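You operate a simulated robot arm through the tools that you are given. There is no shell and no other tool. Be economical: measure what you need, move in short steps, check, and stop when the job is done.

The job below is to be done with a simulated robot arm. You get a single attempt, and the scene is never put back.

Task
Finish rolling the blue band, rack the full core and lay tag 62 on top of it.
Fine: brake to HELD and feed lever off before the core comes off; use the free peg of the core rack.

It is judged by the outcome, as a careful person would: the job done as asked, and still so three seconds after it is handed in. It fails if anything else is knocked over, pushed out of place, dropped, spilled or broken.

Robot
A 6-joint arm with a two-finger parallel gripper, fixed in place. Base frame: the origin is at the foot of the arm, x ahead of it, y to its left, z up; the work surface is at about z = 0. Lengths are in m, angles in degrees, forces in N, time in s.
With the tool pointing down near the work surface it reaches from about 0.18 to 0.46 m from the base axis. Its first joint turns from -70.0 to 70.0 degrees. Payload 1.9 kg.
The tool frame sits at the grasp point between the pads (the TCP): z along the fingers, y along the line on which they close. The tips reach 0.023 m beyond it. Largest opening 0.094 m; finger width 0.038, thickness 0.01; the body of the gripper, 0.054 by 0.096 m, starts 0.039 m behind the TCP.
Orientation is that of the tool frame in the base frame, as [roll, pitch, yaw] about the fixed x, y, z axes, in that order (R = Rz(yaw) Ry(pitch) Rx(roll)). With the fingers straight down and closing along the base's y, the tool's x points along the base's -x, its y along +y and its z along -z.

Tools
- The arm moves only by the tool jog_arm. Its argument "rows" is a list of rows, each an object of numbers (a shift or turn left out is 0, a gripper value left out holds the last): "dx", "dy", "dz": the shift along the tool's x, y, z in m; "ax", "ay", "az": the turn, a rotation vector about the tool's x, y, z in degrees; "gripper": the finger opening in m, from 0 to 0.094. In form: [{"dx": .., "dy": .., "dz": .., "ax": .., "ay": .., "az": .., "gripper": ..}, ...]. A call has 1 to 12 rows; each row shifts and turns the commanded pose from where the row before left it, along the tool's axes as they then stand. Rows are played at 5 a second. More than 0.05 m and 8.6 degrees between two rows, or a gripper value outside its range, and nothing of the call is played. Where a pose cannot be reached the arm comes as near as it can. A force on the tool above 40 N (or 10 N above the force at the start of the call, whichever is more), or a blocked arm, ends the call early, and 0.2 s more pass. The fingers move at their own pace (about 0.108 m/s each) and stop on an object; they squeeze with about 33 N. The grip force told is the motor's: it shows also when the fingers shut on nothing. Time passes only in rows, and 0.2 s behind the last, so rows that do not move let the fingers close. The reply holds the time, the measured pose of the TCP, the force on the tool along the base axes, the opening and the grip force, in the units named above and with some noise.
- Cameras (640 x 400 px; columns grow to the right, rows downward): "scene" is fixed at [0.0506, 0.3119, 0.4146]; the picture's right is [-0.79, -0.61, 0.00], its down [-0.40, 0.53, -0.75] and it looks along [0.46, -0.59, -0.66] (base axes); focal length 214 px, centre (320, 200). "wrist" rides on the gripper at [0.086, 0.016, -0.075] in the tool frame; the picture's right is [-0.18, 0.98, 0.00], its down [-0.58, -0.11, -0.81] and it looks along [-0.79, -0.15, 0.59] (tool axes); focal length 243 px, centre (320, 200). There is no depth. A picture from a camera that has moved, and an enlarged one, comes with that camera's place and axes in the base frame and with its lens.
- get_image(camera): a new picture of that camera. It takes no simulated time.
- inspect(camera, box): a new picture of the part [left, top, right, bottom] of that camera's present view, enlarged. It takes no simulated time.
- sign_off(): hands the job in; it is judged then, once.

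Work in short steps. Places have to be worked out from the pictures, the camera data and where the tool is seen: move nearer, look again, correct. Check each grasp and each placing, and mend what went wrong. You have 120 turns and 68 pictures in all, those below and enlarged ones among them. Open the gripper and draw the arm clear of the work before you hand the job in, unless the task says otherwise; then end with one line.

The tools are called after ">>>" as name(argument=value, ...) on one line, values as JSON. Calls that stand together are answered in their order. jog_arm: Moves the arm, as the interface text tells. Its arguments: {"type":"object","properties":{"rows":{"type":"array","items":{"type":"object","properties":{"dx":{"type":"number"},"dy":{"type":"number"},"dz":{"type":"number"},"ax":{"type":"number"},"ay":{"type":"number"},"az":{"type":"number"},"gripper":{"type":"number"}}}}},"required":["rows"]} The other tools are called the same way: get_image (camera) takes a picture; inspect (camera, box) takes an enlarged picture of a part of a camera's view; sign_off () hands the job in.

At the start:

```text
time: 0.0
eef_pos: [0.282, 0.1332, 0.3563]
ee_rot: [179.9, 0.0, 179.9]
force: [-0.4, -0.1, 0.2]
grip_width: 0.0939
finger_force: 0.1
```

scene: 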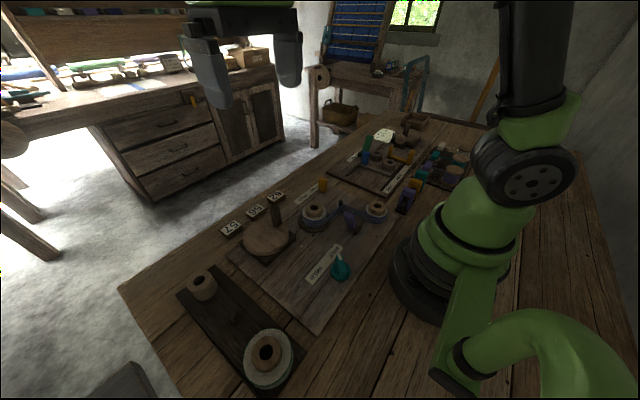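
wrist: 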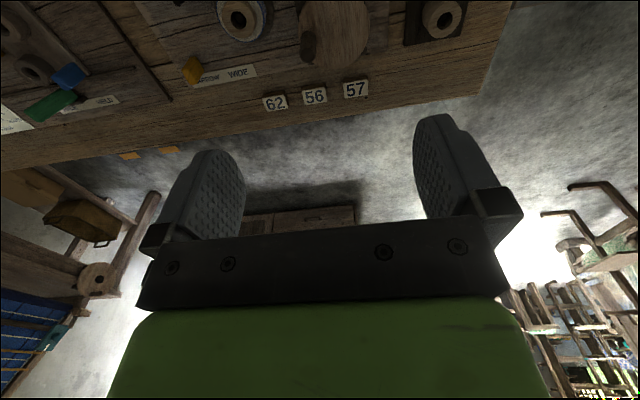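

The bench holds several stations; I'll enlarge the scene's near and far halves to identify the parts.

>>> inspect(camera="scene", box=[200, 170, 420, 310])

>>> inspect(camera="scene", box=[310, 110, 490, 220])

>>> inspect(camera="scene", box=[150, 250, 350, 400])

>>> inspect(camera="wrist", box=[0, 0, 500, 180])

```text
2.86 times, centred on (310, 240) of scene
camera zoom: at [0.0506, 0.3119, 0.4146], right [-0.79, -0.61, 0.0], down [-0.4, 0.53, -0.75], along [0.46, -0.59, -0.66], focal length 613 px, centre (349, 86)
```

zoom: 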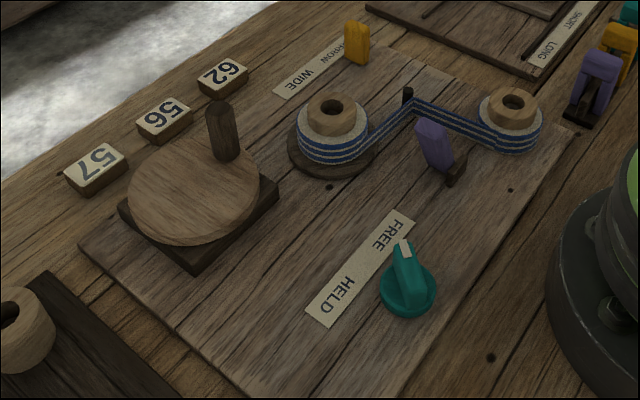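

```text
3.56 times, centred on (400, 165) of scene
camera zoom: at [0.0506, 0.3119, 0.4146], right [-0.79, -0.61, 0.0], down [-0.4, 0.53, -0.75], along [0.46, -0.59, -0.66], focal length 763 px, centre (36, 324)
```

zoom: 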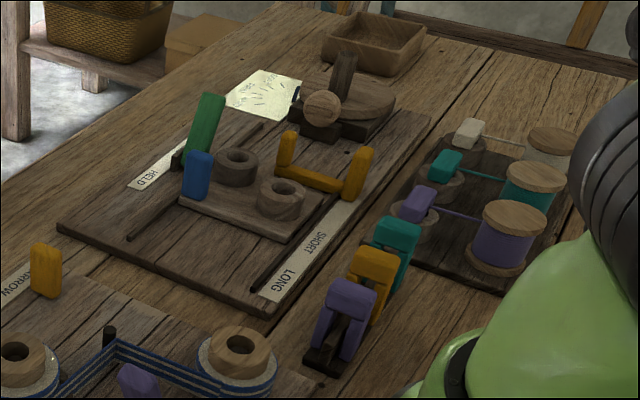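

```text
2.67 times, centred on (250, 325) of scene
camera zoom: at [0.0506, 0.3119, 0.4146], right [-0.79, -0.61, 0.0], down [-0.4, 0.53, -0.75], along [0.46, -0.59, -0.66], focal length 572 px, centre (507, -133)
```

zoom: 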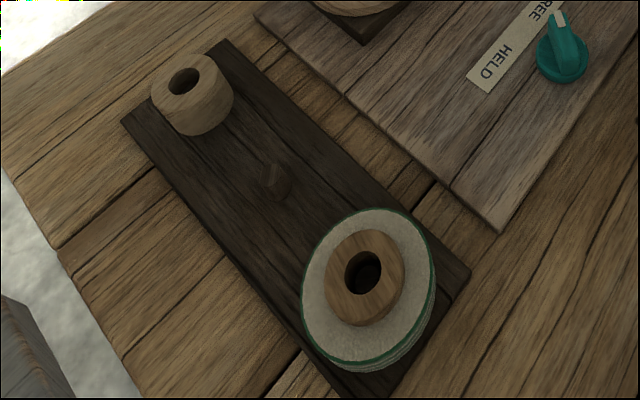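

```text
1.28 times, centred on (250, 90) of wrist
camera zoom: at [0.1966, 0.1484, 0.4306], right [0.18, 0.98, 0.0], down [0.58, -0.11, 0.81], along [0.79, -0.15, -0.59], focal length 311 px, centre (410, 341)
```

zoom: 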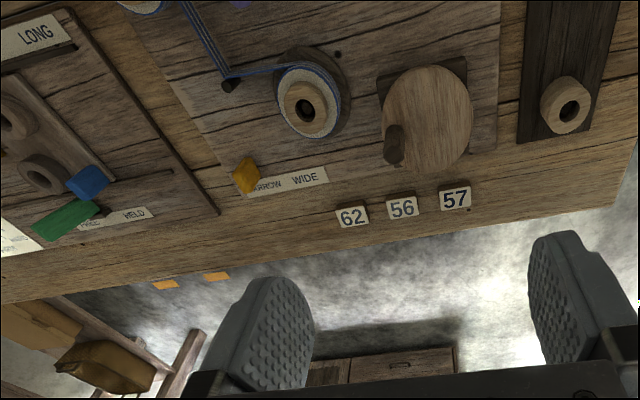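

The blue-band station is in the middle: knob FREE/HELD, purple lever, crank wheel, yellow slider on NARROW/WIDE. I'll tilt the hand so that the wrist camera looks down on it.

>>> jog_arm(rows=[{"ay": 8, "dy": -0.025}, {"ay": 8, "dy": -0.025}, {"ay": 8, "dy": -0.025}, {"ay": 8, "dy": -0.025}, {}])

>>> get_image(camera="wrist")

```text
time: 1.1
eef_pos: [0.2753, 0.0333, 0.3505]
ee_rot: [-179.7, -31.6, 179.0]
force: [7.3, 8.1, -12.8]
grip_width: 0.0941
finger_force: 0.0
out of reach, approached as far as the arm can: row 4
stopped in row 5: the force on the tool passed its limit (the readings are from after the stop); the commanded pose is now the measured one
```

```text
61 pictures are left
camera wrist: at [0.242, 0.0499, 0.4578], right [0.17, 0.98, -0.1], down [0.92, -0.12, 0.38], along [0.36, -0.16, -0.92], focal length 243 px, centre (320, 200)
```

wrist: 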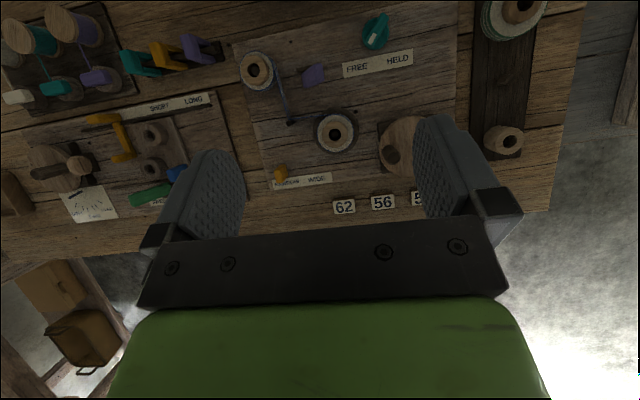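

Good overhead view. I'll enlarge it: the blue station, the note, and the core rack.

>>> inspect(camera="wrist", box=[220, 0, 460, 150])

>>> inspect(camera="wrist", box=[0, 80, 240, 230])

>>> inspect(camera="scene", box=[360, 120, 410, 152])

```text
2.67 times, centred on (340, 75) of wrist
camera zoom: at [0.242, 0.0499, 0.4578], right [0.17, 0.98, -0.1], down [0.92, -0.12, 0.38], along [0.36, -0.16, -0.92], focal length 647 px, centre (267, 533)
```

zoom: 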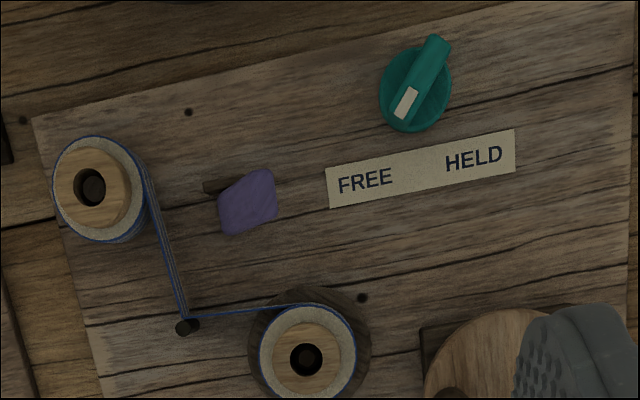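

```text
2.67 times, centred on (120, 155) of wrist
camera zoom: at [0.242, 0.0499, 0.4578], right [0.17, 0.98, -0.1], down [0.92, -0.12, 0.38], along [0.36, -0.16, -0.92], focal length 647 px, centre (853, 320)
```

zoom: 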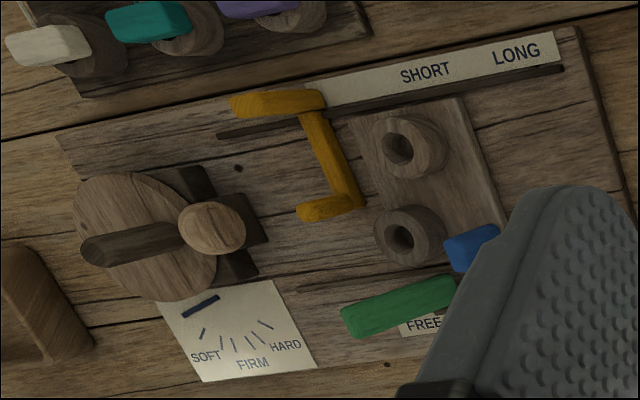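

```text
12.50 times, centred on (385, 136) of scene
camera zoom: at [0.0507, 0.3119, 0.4146], right [-0.79, -0.61, 0.0], down [-0.4, 0.53, -0.75], along [0.46, -0.59, -0.66], focal length 2681 px, centre (-492, 1000)
```

zoom: 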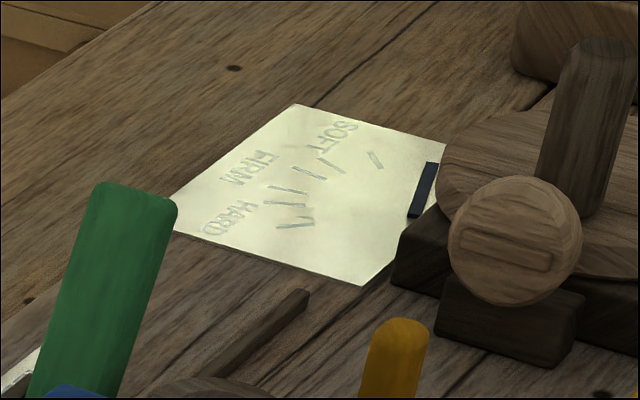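

Brake knob's white mark points at FREE now; the purple lever near the band must be the feed lever. I'll go lower to see the lever and slider in detail.

>>> jog_arm(rows=[{"dx": -0.02, "dz": 0.034, "dy": -0.004}, {"dx": -0.02, "dz": 0.034, "dy": -0.004}, {"dx": -0.02, "dz": 0.034, "dy": -0.004}, {"dx": -0.02, "dz": 0.034, "dy": -0.004}, {"dx": -0.02, "dz": 0.034, "dy": -0.004}, {}])

>>> get_image(camera="wrist")

>>> get_image(camera="scene")

```text
time: 2.5
eef_pos: [0.2692, 0.0128, 0.155]
ee_rot: [-179.7, -31.7, 179.1]
force: [0.6, 0.4, -0.2]
grip_width: 0.0943
finger_force: 0.1
```

```text
57 pictures are left
camera wrist: at [0.2365, 0.029, 0.2626], right [0.17, 0.98, -0.1], down [0.92, -0.12, 0.38], along [0.36, -0.16, -0.92], focal length 243 px, centre (320, 200)
```

wrist: 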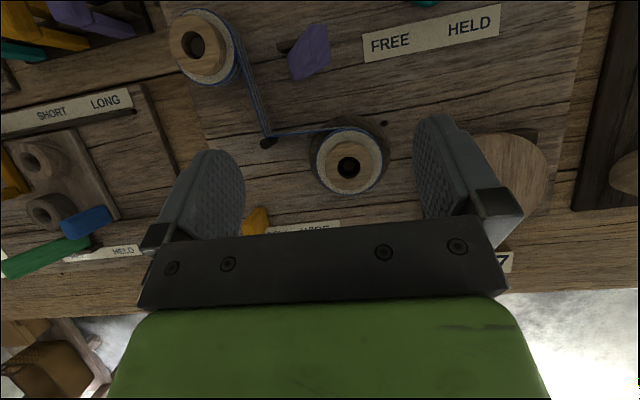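

```text
56 pictures are left
```

scene: 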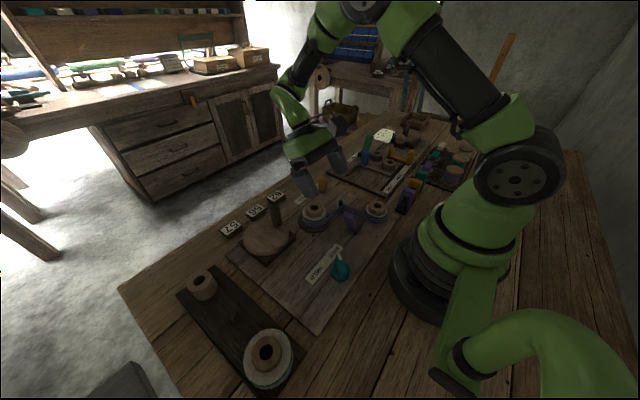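

>>> inspect(camera="wrist", box=[150, 0, 410, 210])

>>> inspect(camera="scene", box=[290, 170, 410, 245])

```text
1.90 times, centred on (280, 105) of wrist
camera zoom: at [0.2365, 0.029, 0.2626], right [0.17, 0.98, -0.1], down [0.92, -0.12, 0.38], along [0.36, -0.16, -0.92], focal length 462 px, centre (396, 381)
```

zoom: 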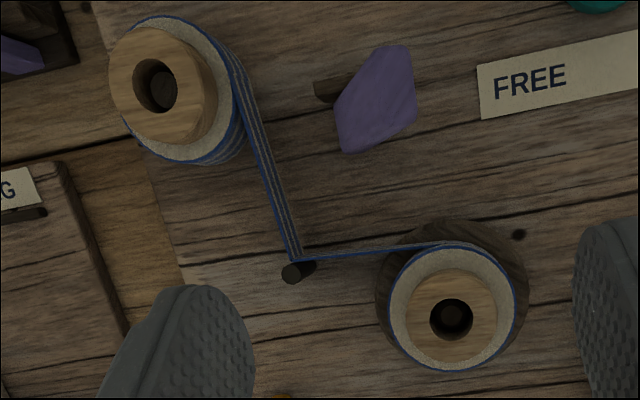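

```text
5.33 times, centred on (350, 208) of scene
camera zoom: at [0.0506, 0.3119, 0.4146], right [-0.79, -0.61, 0.0], down [-0.4, 0.53, -0.75], along [0.46, -0.59, -0.66], focal length 1144 px, centre (160, 160)
```

zoom: 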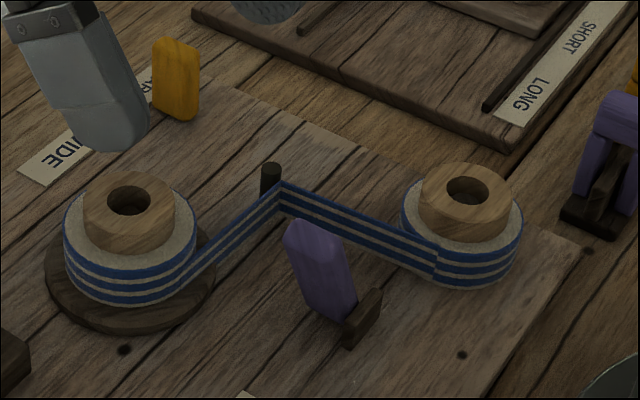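

The purple lever leans away from the band. I'll look at the other coloured levers beside the station, for comparison, and the yellow one.

>>> inspect(camera="scene", box=[390, 165, 430, 220])

>>> inspect(camera="scene", box=[345, 120, 475, 200])

>>> inspect(camera="scene", box=[325, 195, 385, 245])

```text
7.27 times, centred on (410, 192) of scene
camera zoom: at [0.0506, 0.3119, 0.4146], right [-0.79, -0.61, 0.0], down [-0.4, 0.53, -0.75], along [0.46, -0.59, -0.66], focal length 1560 px, centre (-334, 254)
```

zoom: 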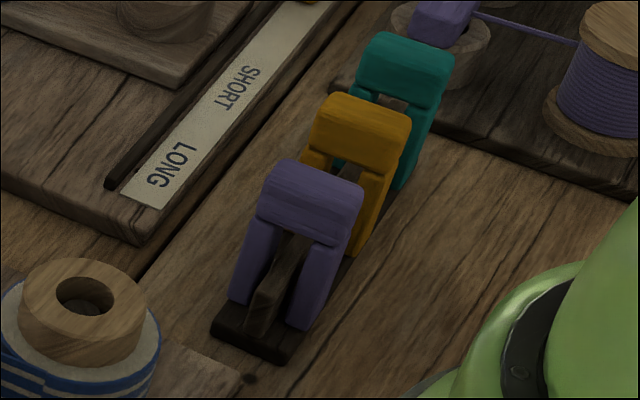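

```text
4.92 times, centred on (410, 160) of scene
camera zoom: at [0.0506, 0.3119, 0.4146], right [-0.79, -0.61, 0.0], down [-0.4, 0.53, -0.75], along [0.46, -0.59, -0.66], focal length 1056 px, centre (-123, 397)
```

zoom: 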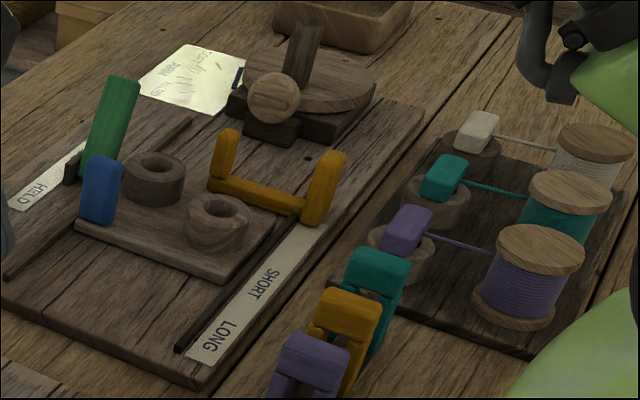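

```text
8.00 times, centred on (355, 220) of scene
camera zoom: at [0.0506, 0.3119, 0.4146], right [-0.79, -0.61, 0.0], down [-0.4, 0.53, -0.75], along [0.46, -0.59, -0.66], focal length 1716 px, centre (40, 40)
```

zoom: 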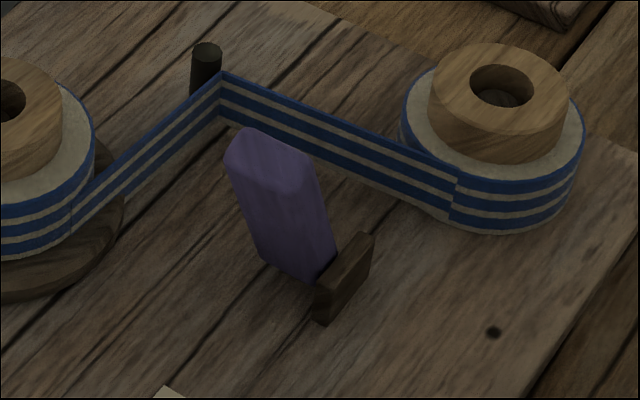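

I'll look at the crank wheel and handle from above with a half tilt before grasping.

>>> jog_arm(rows=[{"ay": -8, "dy": 0.03}, {"ay": -8, "dy": 0.03}, {"dy": 0.035, "dz": -0.03}, {"dy": 0.03, "dz": -0.03}, {}])

>>> get_image(camera="wrist")

```text
time: 3.7
eef_pos: [0.2867, 0.1385, 0.2117]
ee_rot: [-179.6, -15.7, 179.2]
force: [-0.5, 0.0, 0.1]
grip_width: 0.0942
finger_force: 0.2
```

```text
50 pictures are left
camera wrist: at [0.2248, 0.1545, 0.3059], right [0.19, 0.98, -0.06], down [0.78, -0.12, 0.62], along [0.6, -0.16, -0.78], focal length 243 px, centre (320, 200)
```

wrist: 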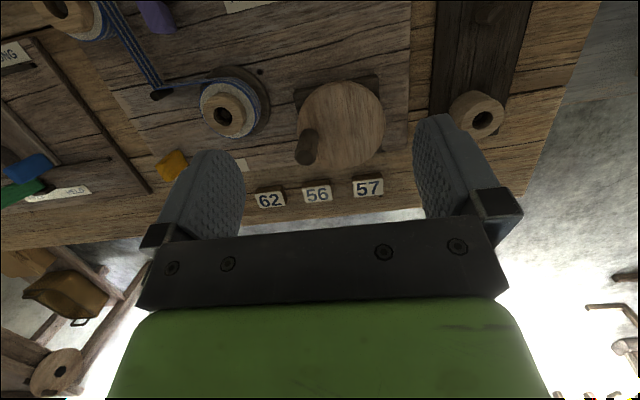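

Wheel centre is about (0.325, 0.143), handle about (0.333, 0.107), top near z 0.09. I'll straighten the tool and go above the handle with a modest opening.

>>> jog_arm(rows=[{"ay": -8, "gripper": 0.05}, {"ay": -7.7}, {"dx": -0.023, "dy": -0.016, "dz": 0.04}, {"dx": -0.023, "dy": -0.016, "dz": 0.04}, {}])

>>> get_image(camera="wrist")

>>> inspect(camera="scene", box=[210, 170, 390, 280])

```text
time: 4.9
eef_pos: [0.3353, 0.1065, 0.1281]
ee_rot: [-179.8, 0.0, 179.3]
force: [-0.1, -0.5, 0.5]
grip_width: 0.0501
finger_force: 0.1
```

```text
49 pictures are left
camera wrist: at [0.2496, 0.1214, 0.2028], right [0.2, 0.98, 0.0], down [0.58, -0.11, 0.81], along [0.79, -0.16, -0.59], focal length 243 px, centre (320, 200)
```

wrist: 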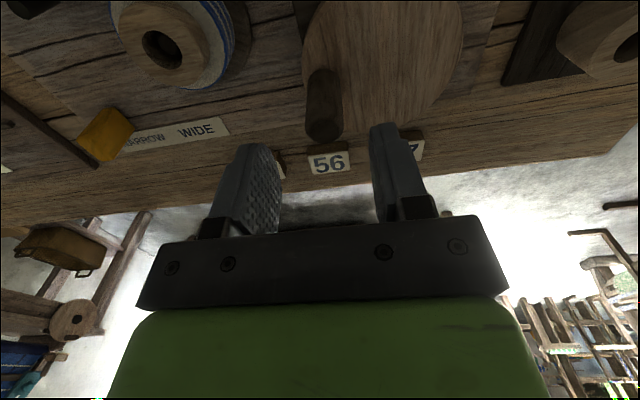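

```text
3.56 times, centred on (300, 225) of scene
camera zoom: at [0.0507, 0.3119, 0.4146], right [-0.79, -0.61, 0.0], down [-0.4, 0.53, -0.75], along [0.46, -0.59, -0.66], focal length 763 px, centre (391, 111)
```

zoom: 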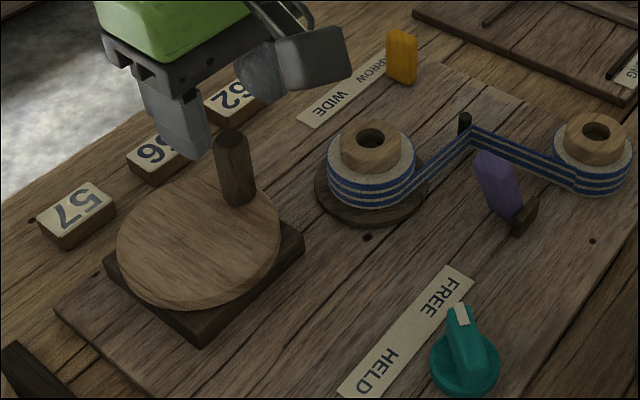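

The handle lies centred between the fingers at about (0.335, 0.106). Descend and close.

>>> jog_arm(rows=[{"dz": 0.027}, {"dz": 0.025}, {"gripper": 0.01}, {}, {}])

>>> get_image(camera="wrist")

```text
time: 6.2
eef_pos: [0.3351, 0.1074, 0.0795]
ee_rot: [-179.9, 0.2, 179.4]
force: [1.5, 30.1, -9.7]
grip_width: 0.0235
finger_force: 15.4
stopped in row 5: the force on the tool passed its limit (the readings are from after the stop); the commanded pose is now the measured one
```

```text
47 pictures are left
camera wrist: at [0.2495, 0.1226, 0.1522], right [0.19, 0.98, 0.0], down [0.58, -0.11, 0.81], along [0.79, -0.16, -0.59], focal length 243 px, centre (320, 200)
```

wrist: 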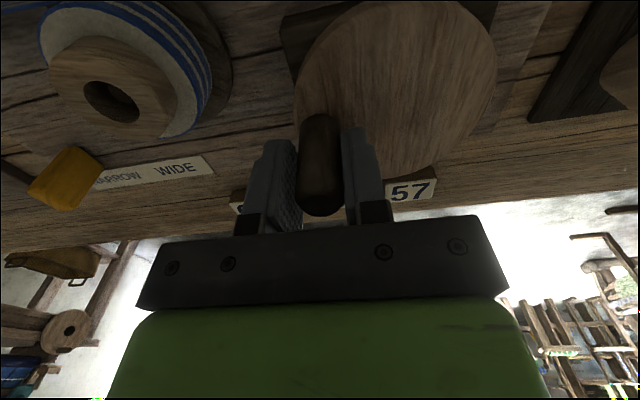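

The +y finger touched first; I shift 4 mm toward +y and finish closing.

>>> jog_arm(rows=[{"dy": 0.004, "gripper": 0.01}, {}, {}])

```text
time: 7.0
eef_pos: [0.3359, 0.1071, 0.0784]
ee_rot: [-179.8, 0.1, 179.3]
force: [0.5, 0.4, -6.0]
grip_width: 0.0209
finger_force: 44.9
```

Handle held (width 0.021). Test turning clockwise (seen from above) by about 30°, which should draw the band onto the take-up core.

>>> jog_arm(rows=[{"dx": 0.007, "dy": -0.0014}, {"dx": 0.007, "dy": -0.0001}, {"dx": 0.007, "dy": 0.0011}, {}])

>>> inspect(camera="scene", box=[210, 170, 390, 280])

```text
time: 7.5
eef_pos: [0.3253, 0.1103, 0.0783]
ee_rot: [180.0, 0.5, 179.5]
force: [-1.2, 2.4, -1.0]
grip_width: 0.021
finger_force: 45.1
stopped in row 2: the force on the tool passed its limit (the readings are from after the stop); the commanded pose is now the measured one
```

```text
3.56 times, centred on (300, 225) of scene
camera zoom: at [0.0507, 0.3119, 0.4146], right [-0.79, -0.61, 0.0], down [-0.4, 0.53, -0.75], along [0.46, -0.59, -0.66], focal length 763 px, centre (391, 111)
```

zoom: 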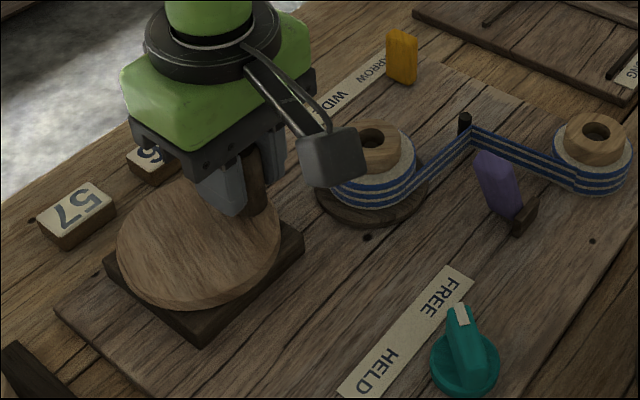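

The wheel turned a little but force rose; I check how the handle sits between the pads.

>>> get_image(camera="wrist")

```text
45 pictures are left
camera wrist: at [0.2394, 0.1256, 0.1522], right [0.19, 0.98, 0.0], down [0.57, -0.11, 0.81], along [0.8, -0.15, -0.58], focal length 243 px, centre (320, 200)
```

wrist: 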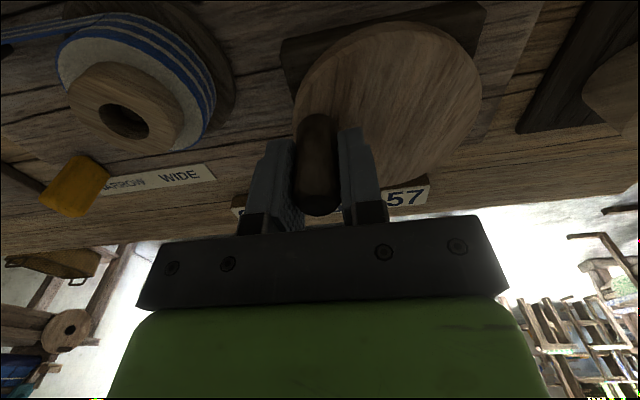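

Handle well inside the pads; fitting the rim gives a centre near (0.328, 0.1445) and handle radius about 0.034. I continue clockwise on that circle.

>>> jog_arm(rows=[{"dx": 0.0059, "dy": 0.001}, {"dx": 0.0056, "dy": 0.002}, {"dx": 0.0052, "dy": 0.0029}, {}])

```text
time: 8.1
eef_pos: [0.3185, 0.1128, 0.0802]
ee_rot: [179.8, 1.0, 179.8]
force: [3.2, 4.6, -3.4]
grip_width: 0.0214
finger_force: 44.9
stopped in row 2: the force on the tool passed its limit (the readings are from after the stop); the commanded pose is now the measured one
```

It moves, but with stiff resistance at that pace; I try smaller steps with the tool turning along.

>>> jog_arm(rows=[{"dx": 0.0023, "dy": 0.0008, "az": 4}, {"dx": 0.0023, "dy": 0.0008, "az": 4}, {"dx": 0.0023, "dy": 0.0008, "az": 4}, {"dx": 0.0023, "dy": 0.0008, "az": 4}, {}])

>>> inspect(camera="scene", box=[210, 170, 390, 280])

```text
time: 9.0
eef_pos: [0.3117, 0.1171, 0.0786]
ee_rot: [179.4, 1.1, 165.1]
force: [4.0, 4.7, -1.0]
grip_width: 0.0213
finger_force: 45.3
stopped in row 4: the force on the tool passed its limit (the readings are from after the stop); the commanded pose is now the measured one
```

```text
3.56 times, centred on (300, 225) of scene
camera zoom: at [0.0506, 0.3119, 0.4146], right [-0.79, -0.61, 0.0], down [-0.4, 0.53, -0.75], along [0.46, -0.59, -0.66], focal length 763 px, centre (391, 111)
```

zoom: 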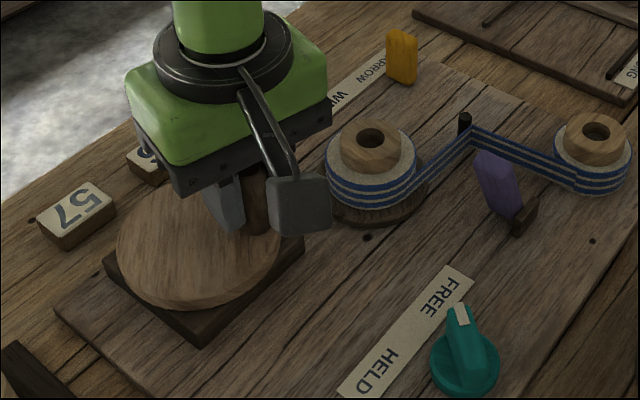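

Now all readings fit a centre of (0.338, 0.145), disc top z≈0.03, handle radius 0.038. The wheel turned 40° so far; I set yaw back to 180° and go on along this circle.

>>> jog_arm(rows=[{"az": -7.5}, {"az": -7.4}, {"dx": 0.0044, "dy": 0.005}, {"dx": 0.0034, "dy": 0.0056}, {"dx": 0.0025, "dy": 0.0062}, {"dx": 0.0013, "dy": 0.0065}, {"dx": 0.0002, "dy": 0.0066}, {}])

```text
time: 10.8
eef_pos: [0.3004, 0.1483, 0.0793]
ee_rot: [179.8, 1.4, -179.9]
force: [27.4, -3.2, 9.4]
grip_width: 0.0212
finger_force: 45.0
```

The circle fits well. Continuing clockwise round the far half.

>>> jog_arm(rows=[{"dx": -0.0017, "dy": 0.0065}, {"dx": -0.0021, "dy": 0.0063}, {"dx": -0.0031, "dy": 0.0059}, {"dx": -0.0041, "dy": 0.0052}, {"dx": -0.005, "dy": 0.0044}, {"dx": -0.0056, "dy": 0.0034}, {"dx": -0.0062, "dy": 0.0025}, {"dx": -0.0065, "dy": 0.0013}, {"dx": -0.0066, "dy": 0.0002}, {"dx": -0.0065, "dy": -0.0009}, {"dx": -0.0063, "dy": -0.0021}, {"dx": -0.0059, "dy": -0.0031}])

>>> inspect(camera="scene", box=[210, 170, 390, 280])

```text
time: 11.9
eef_pos: [0.3115, 0.1708, 0.0791]
ee_rot: [179.7, 1.2, 180.0]
force: [1.1, 0.1, 0.5]
grip_width: 0.0212
finger_force: 44.9
stopped in row 5: the force on the tool passed its limit (the readings are from after the stop); the commanded pose is now the measured one
```

```text
3.56 times, centred on (300, 225) of scene
camera zoom: at [0.0506, 0.3119, 0.4146], right [-0.79, -0.61, 0.0], down [-0.4, 0.53, -0.75], along [0.46, -0.59, -0.66], focal length 763 px, centre (391, 111)
```

zoom: 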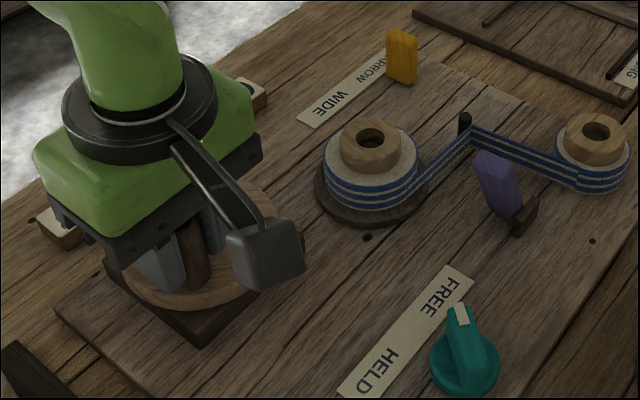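

Winding is working: the supply shrinks and the take-up grows. Refit centre (0.3374, 0.144), radius 0.0372; continuing.

>>> jog_arm(rows=[{"dx": -0.005, "dy": 0.004}, {"dx": -0.0057, "dy": 0.0032}, {"dx": -0.0061, "dy": 0.0021}, {"dx": -0.0064, "dy": 0.001}, {"dx": -0.0065, "dy": -0.0001}, {"dx": -0.0064, "dy": -0.0012}, {"dx": -0.006, "dy": -0.0024}, {"dx": -0.0056, "dy": -0.0033}, {"dx": -0.0049, "dy": -0.0043}, {"dx": -0.004, "dy": -0.005}, {"dx": -0.0032, "dy": -0.0057}, {"dx": -0.0021, "dy": -0.0061}])

```text
time: 14.5
eef_pos: [0.3721, 0.1519, 0.0791]
ee_rot: [179.9, 0.8, 180.0]
force: [-7.8, -1.3, -31.6]
grip_width: 0.0214
finger_force: 45.0
```

Half way round smoothly; next half of the turn, easing down 1 mm to relieve the vertical load.

>>> jog_arm(rows=[{"dx": -0.001, "dy": -0.0064, "dz": 0.001}, {"dx": 0.0001, "dy": -0.0065, "dz": 0.001}, {"dx": 0.0012, "dy": -0.0064}, {"dx": 0.0024, "dy": -0.006}, {"dx": 0.0033, "dy": -0.0056}, {"dx": 0.0043, "dy": -0.0049}, {"dx": 0.005, "dy": -0.004}, {"dx": 0.0057, "dy": -0.0032}, {"dx": 0.0061, "dy": -0.0021}, {"dx": 0.0064, "dy": -0.001}, {"dx": 0.0065, "dy": 0.0001}])

>>> inspect(camera="scene", box=[210, 170, 390, 280])

```text
time: 16.4
eef_pos: [0.3498, 0.1108, 0.0779]
ee_rot: [179.8, 1.4, -179.8]
force: [-0.1, 3.6, 0.7]
grip_width: 0.0212
finger_force: 45.1
stopped in row 9: the force on the tool passed its limit (the readings are from after the stop); the commanded pose is now the measured one
```

```text
3.56 times, centred on (300, 225) of scene
camera zoom: at [0.0507, 0.3119, 0.4146], right [-0.79, -0.61, 0.0], down [-0.4, 0.53, -0.75], along [0.46, -0.59, -0.66], focal length 763 px, centre (391, 111)
```

zoom: 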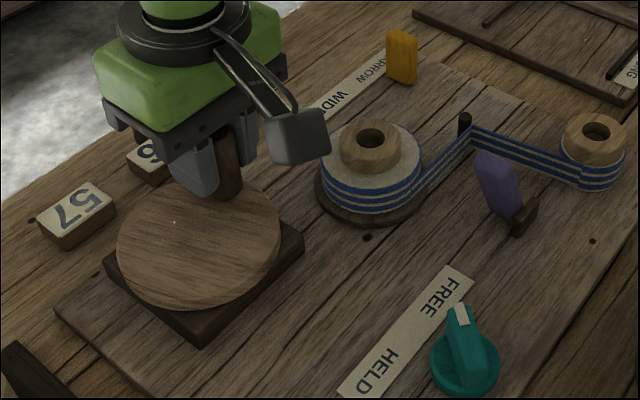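

Supply is nearly empty after about one turn. I continue about 80° more and check.

>>> jog_arm(rows=[{"dx": 0.0061, "dy": -0.002}, {"dx": 0.0064, "dy": -0.001}, {"dx": 0.0065, "dy": 0.0003}, {"dx": 0.0064, "dy": 0.0012}, {"dx": 0.006, "dy": 0.0024}, {"dx": 0.0056, "dy": 0.0033}, {"dx": 0.0049, "dy": 0.0043}, {"dx": 0.004, "dy": 0.005}])

>>> inspect(camera="scene", box=[290, 170, 410, 245])

```text
time: 17.2
eef_pos: [0.3345, 0.1077, 0.0786]
ee_rot: [179.6, 1.4, -179.9]
force: [0.9, 5.5, -0.1]
grip_width: 0.0213
finger_force: 45.1
stopped in row 3: the force on the tool passed its limit (the readings are from after the stop); the commanded pose is now the measured one
```

```text
5.33 times, centred on (350, 208) of scene
camera zoom: at [0.0507, 0.3119, 0.4146], right [-0.79, -0.61, 0.0], down [-0.4, 0.53, -0.75], along [0.46, -0.59, -0.66], focal length 1144 px, centre (160, 160)
```

zoom: 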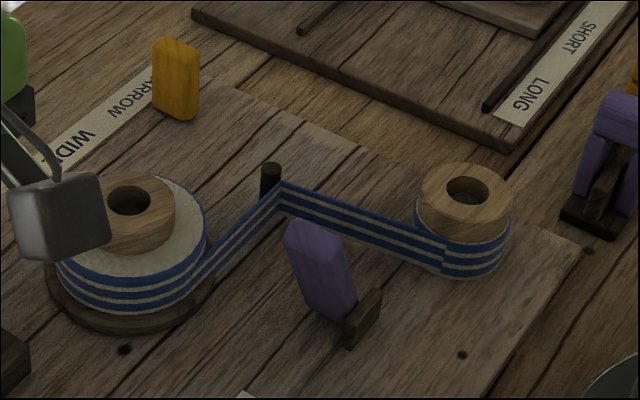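

One whole turn done; the supply still has a thin layer and the band is on. I go on with a slightly tighter path.

>>> jog_arm(rows=[{"dx": 0.006, "dy": 0.0015}, {"dx": 0.0059, "dy": 0.0025}, {"dx": 0.0055, "dy": 0.0033}, {"dx": 0.0049, "dy": 0.0043}, {"dx": 0.004, "dy": 0.005}, {"dx": 0.0032, "dy": 0.0057}, {"dx": 0.0021, "dy": 0.0061}, {"dx": 0.001, "dy": 0.0064}])

>>> inspect(camera="scene", box=[290, 170, 410, 245])

```text
time: 19.0
eef_pos: [0.304, 0.1426, 0.0787]
ee_rot: [179.5, 1.6, -179.9]
force: [15.5, -0.1, 20.4]
grip_width: 0.0212
finger_force: 44.9
```

```text
5.33 times, centred on (350, 208) of scene
camera zoom: at [0.0506, 0.3119, 0.4146], right [-0.79, -0.61, 0.0], down [-0.4, 0.53, -0.75], along [0.46, -0.59, -0.66], focal length 1144 px, centre (160, 160)
```

zoom: 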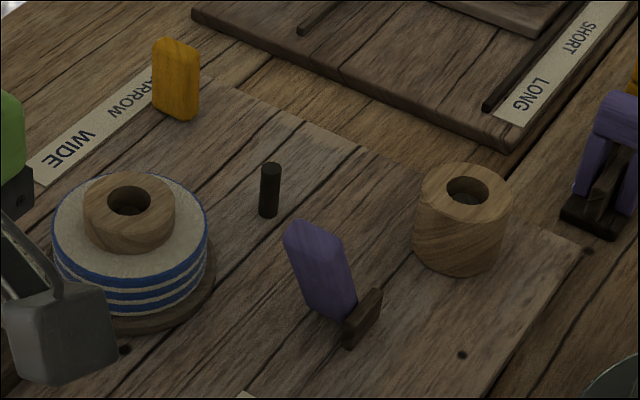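

The supply core is bare and the whole band is on the take-up: rolling finished. I release the handle and lift, then tilt for a look at knob and lever.

>>> jog_arm(rows=[{"gripper": 0.05}, {}, {"dz": -0.04}, {"dz": -0.04}, {"dz": -0.04, "dx": 0.03}, {"dx": 0.04, "dy": -0.03}, {"dx": 0.03, "dy": -0.03}, {}])

>>> get_image(camera="wrist")

```text
time: 20.8
eef_pos: [0.1985, 0.0829, 0.1953]
ee_rot: [179.6, 1.5, -180.0]
force: [0.1, -0.4, -0.2]
grip_width: 0.0503
finger_force: 0.1
```

```text
39 pictures are left
camera wrist: at [0.1115, 0.0979, 0.2673], right [0.18, 0.98, 0.01], down [0.56, -0.11, 0.82], along [0.81, -0.14, -0.57], focal length 243 px, centre (320, 200)
```

wrist: 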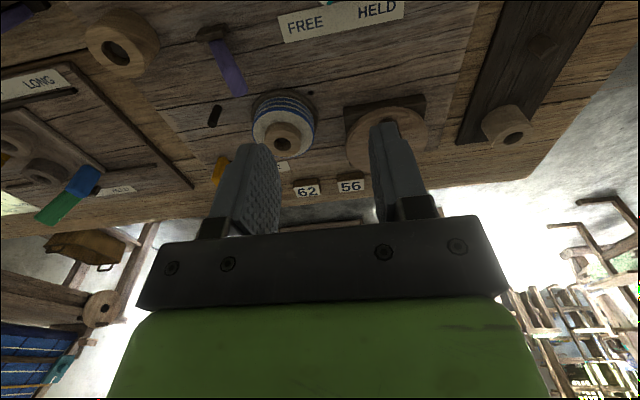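

>>> inspect(camera="wrist", box=[70, 0, 330, 200])

```text
2.00 times, centred on (200, 100) of wrist
camera zoom: at [0.1115, 0.0979, 0.2673], right [0.18, 0.98, 0.01], down [0.56, -0.11, 0.82], along [0.81, -0.14, -0.57], focal length 485 px, centre (560, 400)
```

zoom: 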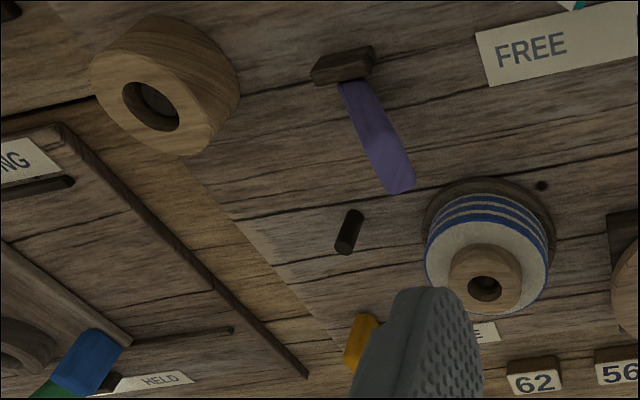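

The lever pivots on a bracket parallel to y and leans to +y (top about (0.21, 0.01, 0.078)); since winding ran, this should be ON. I'll push its top toward −y with closed fingers, starting from the +y side.

>>> jog_arm(rows=[{"gripper": 0.0, "dx": -0.01, "dy": -0.026}, {"dz": 0.037}, {"dz": 0.037}, {"dz": 0.036}, {}])

>>> get_image(camera="wrist")

>>> inspect(camera="scene", box=[290, 150, 410, 245])

```text
time: 22.0
eef_pos: [0.2116, 0.0545, 0.083]
ee_rot: [179.6, 1.4, -180.0]
force: [0.2, -0.3, 0.2]
grip_width: 0.0001
finger_force: 32.9
```

```text
37 pictures are left
camera wrist: at [0.1244, 0.0696, 0.1553], right [0.18, 0.98, 0.01], down [0.56, -0.11, 0.82], along [0.81, -0.14, -0.57], focal length 243 px, centre (320, 200)
```

wrist: 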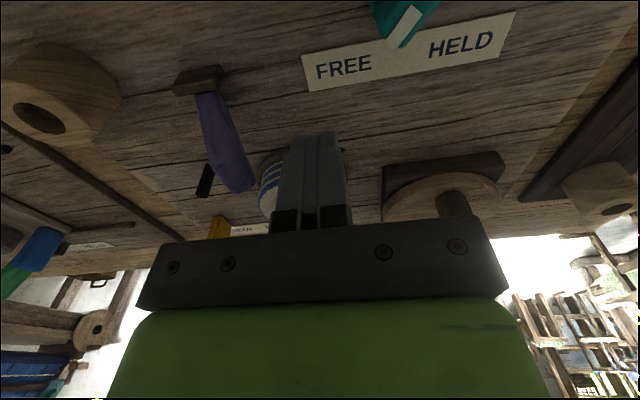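

```text
4.21 times, centred on (350, 198) of scene
camera zoom: at [0.0507, 0.3119, 0.4146], right [-0.79, -0.61, 0.0], down [-0.4, 0.53, -0.75], along [0.46, -0.59, -0.66], focal length 903 px, centre (194, 210)
```

zoom: 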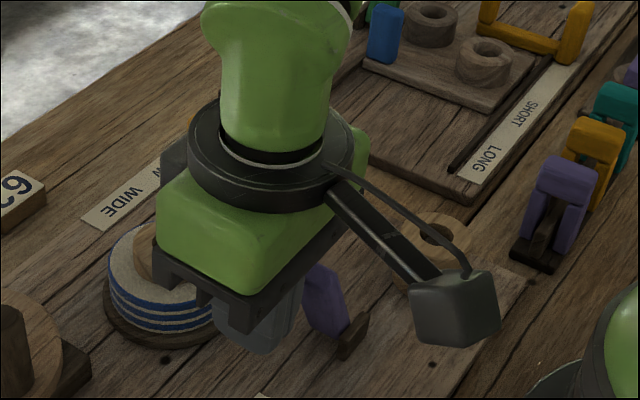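

The lever top is at about (0.213, 0.011); the closed fingers sit on its +y side. Push toward −y in small steps.

>>> jog_arm(rows=[{"dy": -0.012}, {"dy": -0.009}, {"dy": -0.007}, {"dy": -0.007}, {"dy": -0.007}, {"dy": -0.007}, {"dy": -0.007}, {}])

>>> get_image(camera="wrist")

```text
time: 22.7
eef_pos: [0.2123, 0.0329, 0.0849]
ee_rot: [179.5, 1.6, 179.9]
force: [-1.9, 9.4, 18.1]
grip_width: 0.0
finger_force: 33.1
stopped in row 3: the force on the tool passed its limit (the readings are from after the stop); the commanded pose is now the measured one
```

```text
35 pictures are left
camera wrist: at [0.1251, 0.0475, 0.1569], right [0.19, 0.98, 0.01], down [0.56, -0.12, 0.82], along [0.81, -0.15, -0.57], focal length 243 px, centre (320, 200)
```

wrist: 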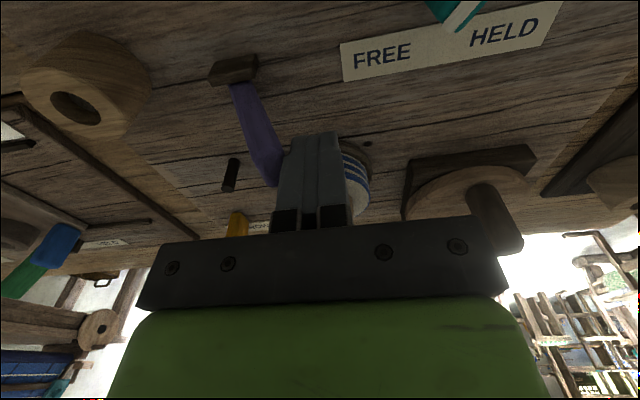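

Contact made. I continue with small 2 mm steps.

>>> jog_arm(rows=[{"dy": -0.002}, {"dy": -0.002}, {"dy": -0.002}, {"dy": -0.002}, {"dy": -0.002}, {"dy": -0.002}, {"dy": -0.002}, {"dy": -0.002}, {}])

```text
time: 23.1
eef_pos: [0.2129, 0.0323, 0.086]
ee_rot: [179.6, 1.6, 180.0]
force: [-1.6, 7.6, 15.2]
grip_width: 0.0
finger_force: 32.8
stopped in row 1: the force on the tool passed its limit (the readings are from after the stop); the commanded pose is now the measured one
```

Force points mostly upward, so the tips are riding on the lever's chamfered top. I back off, go 22 mm lower and push again.

>>> jog_arm(rows=[{"dy": 0.015}, {"dz": 0.024}, {"dy": -0.006}, {"dy": -0.004}, {"dy": -0.003}, {"dy": -0.003}, {"dy": -0.003}, {"dy": -0.003}, {}])

```text
time: 25.1
eef_pos: [0.2132, 0.0262, 0.0612]
ee_rot: [179.5, 1.6, 179.9]
force: [0.0, -1.0, 0.0]
grip_width: 0.0
finger_force: 33.2
```

No contact yet at y=0.026; continue.

>>> jog_arm(rows=[{"dy": -0.004}, {"dy": -0.004}, {"dy": -0.004}, {"dy": -0.004}, {"dy": -0.004}, {"dy": -0.004}, {}])

>>> get_image(camera="wrist")

```text
time: 26.7
eef_pos: [0.2141, 0.0004, 0.0617]
ee_rot: [179.4, 1.6, 179.8]
force: [-0.3, 2.0, 3.0]
grip_width: 0.0003
finger_force: 32.9
```

```text
34 pictures are left
camera wrist: at [0.1263, 0.0151, 0.1323], right [0.19, 0.98, 0.01], down [0.56, -0.12, 0.82], along [0.81, -0.15, -0.57], focal length 243 px, centre (320, 200)
```

wrist: 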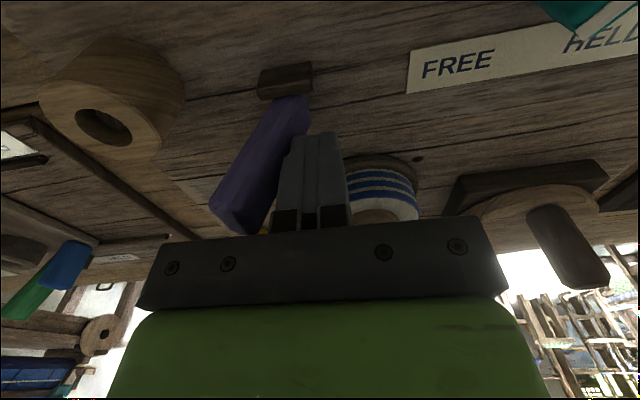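

The lever swings easily and now leans the other way. I push it a bit further, to its stop.

>>> jog_arm(rows=[{"dy": -0.004}, {"dy": -0.004}, {"dy": -0.003}, {"dy": -0.003}, {"dy": -0.003}, {}])

```text
time: 27.1
eef_pos: [0.2128, -0.0014, 0.06]
ee_rot: [179.6, 1.6, -179.6]
force: [-0.7, 21.9, 6.8]
grip_width: 0.0001
finger_force: 33.1
stopped in row 2: the force on the tool passed its limit (the readings are from after the stop); the commanded pose is now the measured one
```

It is at its stop. I back off and check the state from the scene camera.

>>> jog_arm(rows=[{"dy": 0.02}, {"dy": 0.02, "dz": -0.03}, {"dz": -0.04}, {"dz": -0.04, "dy": 0.03}, {"dy": 0.03}, {}])

>>> inspect(camera="scene", box=[210, 170, 410, 290])

>>> get_image(camera="wrist")

```text
time: 28.5
eef_pos: [0.2094, 0.0974, 0.1731]
ee_rot: [179.5, 1.5, -179.8]
force: [0.3, -0.6, -0.6]
grip_width: 0.0
finger_force: 33.0
```

```text
3.20 times, centred on (310, 230) of scene
camera zoom: at [0.0506, 0.3119, 0.4146], right [-0.79, -0.61, 0.0], down [-0.4, 0.53, -0.75], along [0.46, -0.59, -0.66], focal length 686 px, centre (352, 104)
```

zoom: 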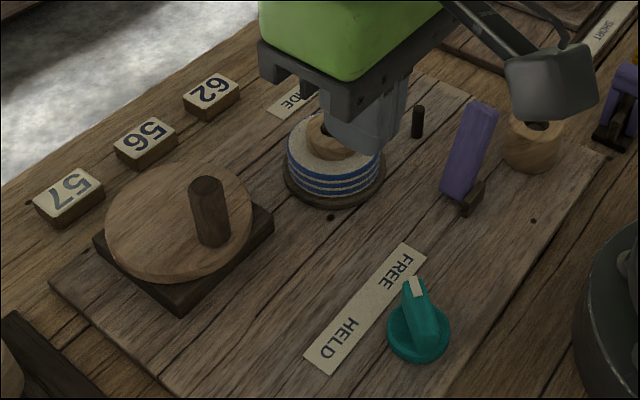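

```text
32 pictures are left
camera wrist: at [0.1228, 0.1111, 0.2442], right [0.18, 0.98, 0.01], down [0.56, -0.11, 0.82], along [0.81, -0.14, -0.57], focal length 243 px, centre (320, 200)
```

wrist: 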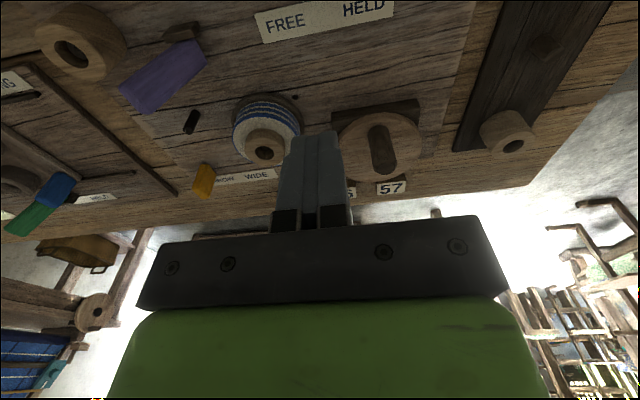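

The lever holds at −y. To be sure this is OFF, I'll nudge the crank with closed fingers and see whether the take-up still turns; first, go beside the handle.

>>> jog_arm(rows=[{"dx": -0.046, "dy": 0.006}, {"dx": -0.046, "dy": 0.006}, {"dz": 0.04}, {"dz": 0.04}, {"dz": 0.016}, {}])

>>> inspect(camera="scene", box=[285, 190, 345, 240])

>>> get_image(camera="wrist")

```text
time: 29.9
eef_pos: [0.3045, 0.1123, 0.0772]
ee_rot: [179.5, 1.6, -179.7]
force: [0.9, 1.2, 0.9]
grip_width: 0.0
finger_force: 33.2
```

```text
8.00 times, centred on (315, 215) of scene
camera zoom: at [0.0507, 0.3119, 0.4146], right [-0.79, -0.61, 0.0], down [-0.4, 0.53, -0.75], along [0.46, -0.59, -0.66], focal length 1716 px, centre (360, 80)
```

zoom: 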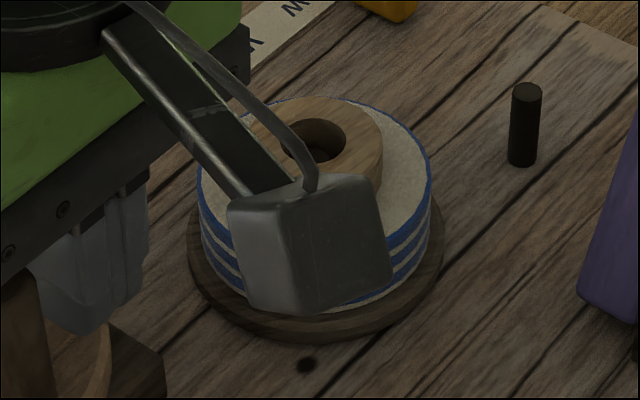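

```text
30 pictures are left
camera wrist: at [0.2171, 0.1258, 0.1488], right [0.18, 0.98, 0.01], down [0.56, -0.11, 0.82], along [0.81, -0.14, -0.57], focal length 243 px, centre (320, 200)
```

wrist: 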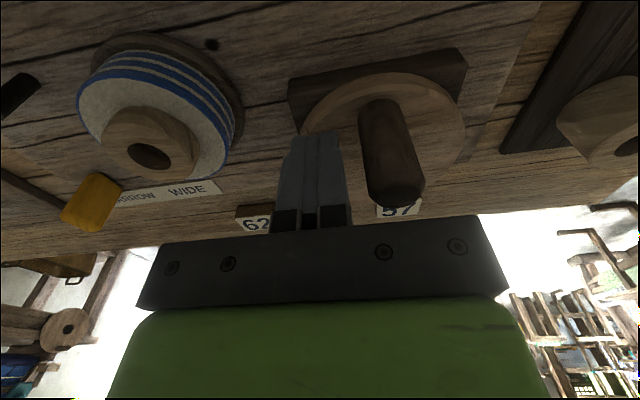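

Handle is just to the +y side. Push it about 35° clockwise and compare the core's grain.

>>> jog_arm(rows=[{"dy": 0.006}, {"dy": 0.005}, {"dy": 0.005}, {"dy": 0.005}, {"dy": 0.005, "dx": -0.002}, {"dy": 0.005, "dx": -0.002}, {"dy": 0.004, "dx": -0.003}, {}])

>>> inspect(camera="scene", box=[285, 190, 345, 240])

```text
time: 31.7
eef_pos: [0.3121, 0.1447, 0.0793]
ee_rot: [179.5, 1.5, -179.7]
force: [-0.4, -0.2, 0.2]
grip_width: 0.0001
finger_force: 32.5
```

```text
8.00 times, centred on (315, 215) of scene
camera zoom: at [0.0506, 0.3119, 0.4146], right [-0.79, -0.61, 0.0], down [-0.4, 0.53, -0.75], along [0.46, -0.59, -0.66], focal length 1716 px, centre (360, 80)
```

zoom: 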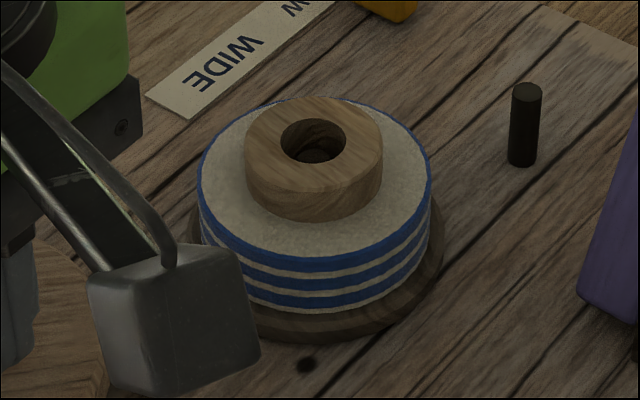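

The push met no resistance. With a clear view now, push a little more and compare the grain again.

>>> jog_arm(rows=[{"dy": 0.005, "dx": -0.003}, {"dy": 0.005, "dx": -0.004}, {"dy": 0.004, "dx": -0.004}, {}])

>>> inspect(camera="scene", box=[285, 190, 345, 240])

>>> get_image(camera="scene")

```text
time: 32.7
eef_pos: [0.3226, 0.1567, 0.0804]
ee_rot: [179.7, 1.5, 180.0]
force: [0.1, -7.4, 2.1]
grip_width: 0.0001
finger_force: 33.2
stopped in row 4: the force on the tool passed its limit (the readings are from after the stop); the commanded pose is now the measured one
```

```text
8.00 times, centred on (315, 215) of scene
camera zoom: at [0.0506, 0.3119, 0.4146], right [-0.79, -0.61, 0.0], down [-0.4, 0.53, -0.75], along [0.46, -0.59, -0.66], focal length 1716 px, centre (360, 80)
```

zoom: 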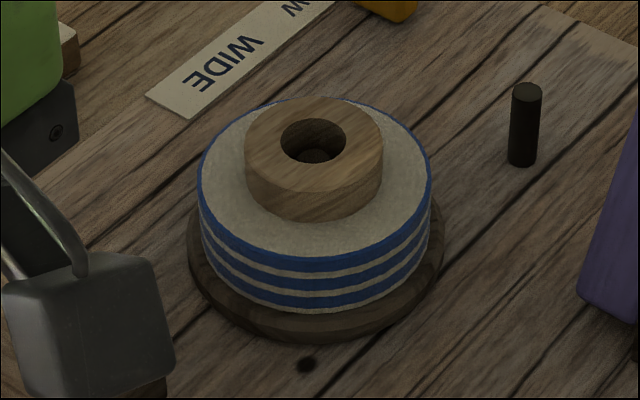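

```text
27 pictures are left
```

scene: 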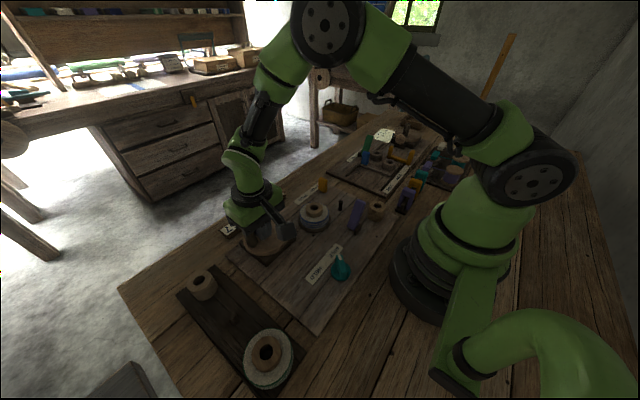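

The crank still turns the take-up, so the lever doesn't gate the drive; winding ran with it at +y (on), so thrown to −y is OFF. Next the brake knob at about (0.157, 0.104), wing at −40° (FREE); HELD is at +39°. I lift, move over it, and yaw to grip across the wing.

>>> jog_arm(rows=[{"dz": -0.04, "dy": -0.004}, {"dz": -0.04}, {"dx": 0.045, "dy": -0.013, "gripper": 0.05}, {"dx": 0.045, "dy": -0.013}, {"dx": 0.04, "dy": -0.013}, {"dx": 0.035, "dy": -0.012}, {"az": 8}, {"az": 8}, {"az": 8}, {"az": 8}, {"az": 8}, {}])

>>> get_image(camera="wrist")

>>> inspect(camera="scene", box=[280, 220, 400, 300])

```text
time: 35.3
eef_pos: [0.1566, 0.1014, 0.1546]
ee_rot: [178.8, 0.8, 139.8]
force: [-0.4, 0.2, -0.3]
grip_width: 0.0499
finger_force: 0.1
```

```text
26 pictures are left
camera wrist: at [0.0994, 0.1677, 0.2277], right [0.77, 0.63, 0.02], down [0.35, -0.46, 0.81], along [0.53, -0.62, -0.58], focal length 243 px, centre (320, 200)
```

wrist: 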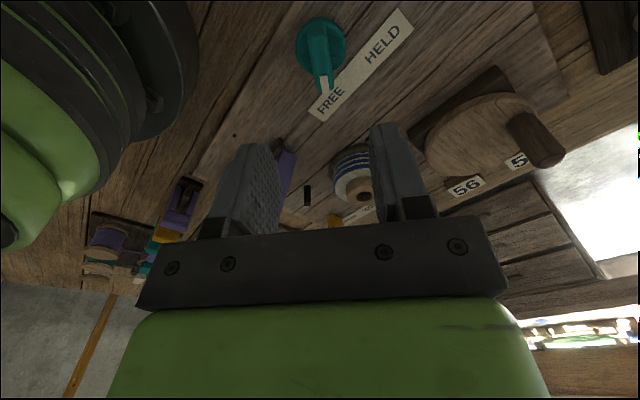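

```text
5.00 times, centred on (340, 260) of scene
camera zoom: at [0.0506, 0.3119, 0.4146], right [-0.79, -0.61, 0.0], down [-0.4, 0.53, -0.75], along [0.46, -0.59, -0.66], focal length 1072 px, centre (220, -100)
```

zoom: 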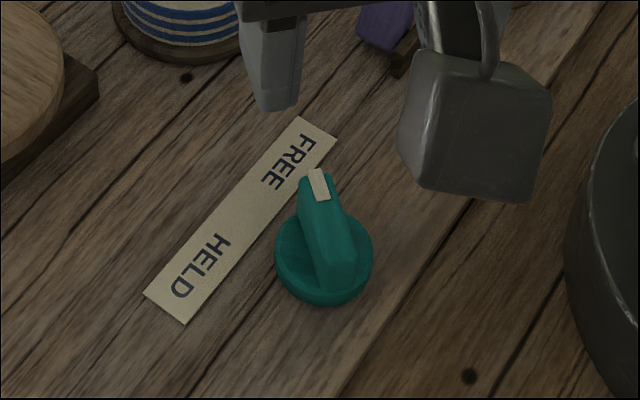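

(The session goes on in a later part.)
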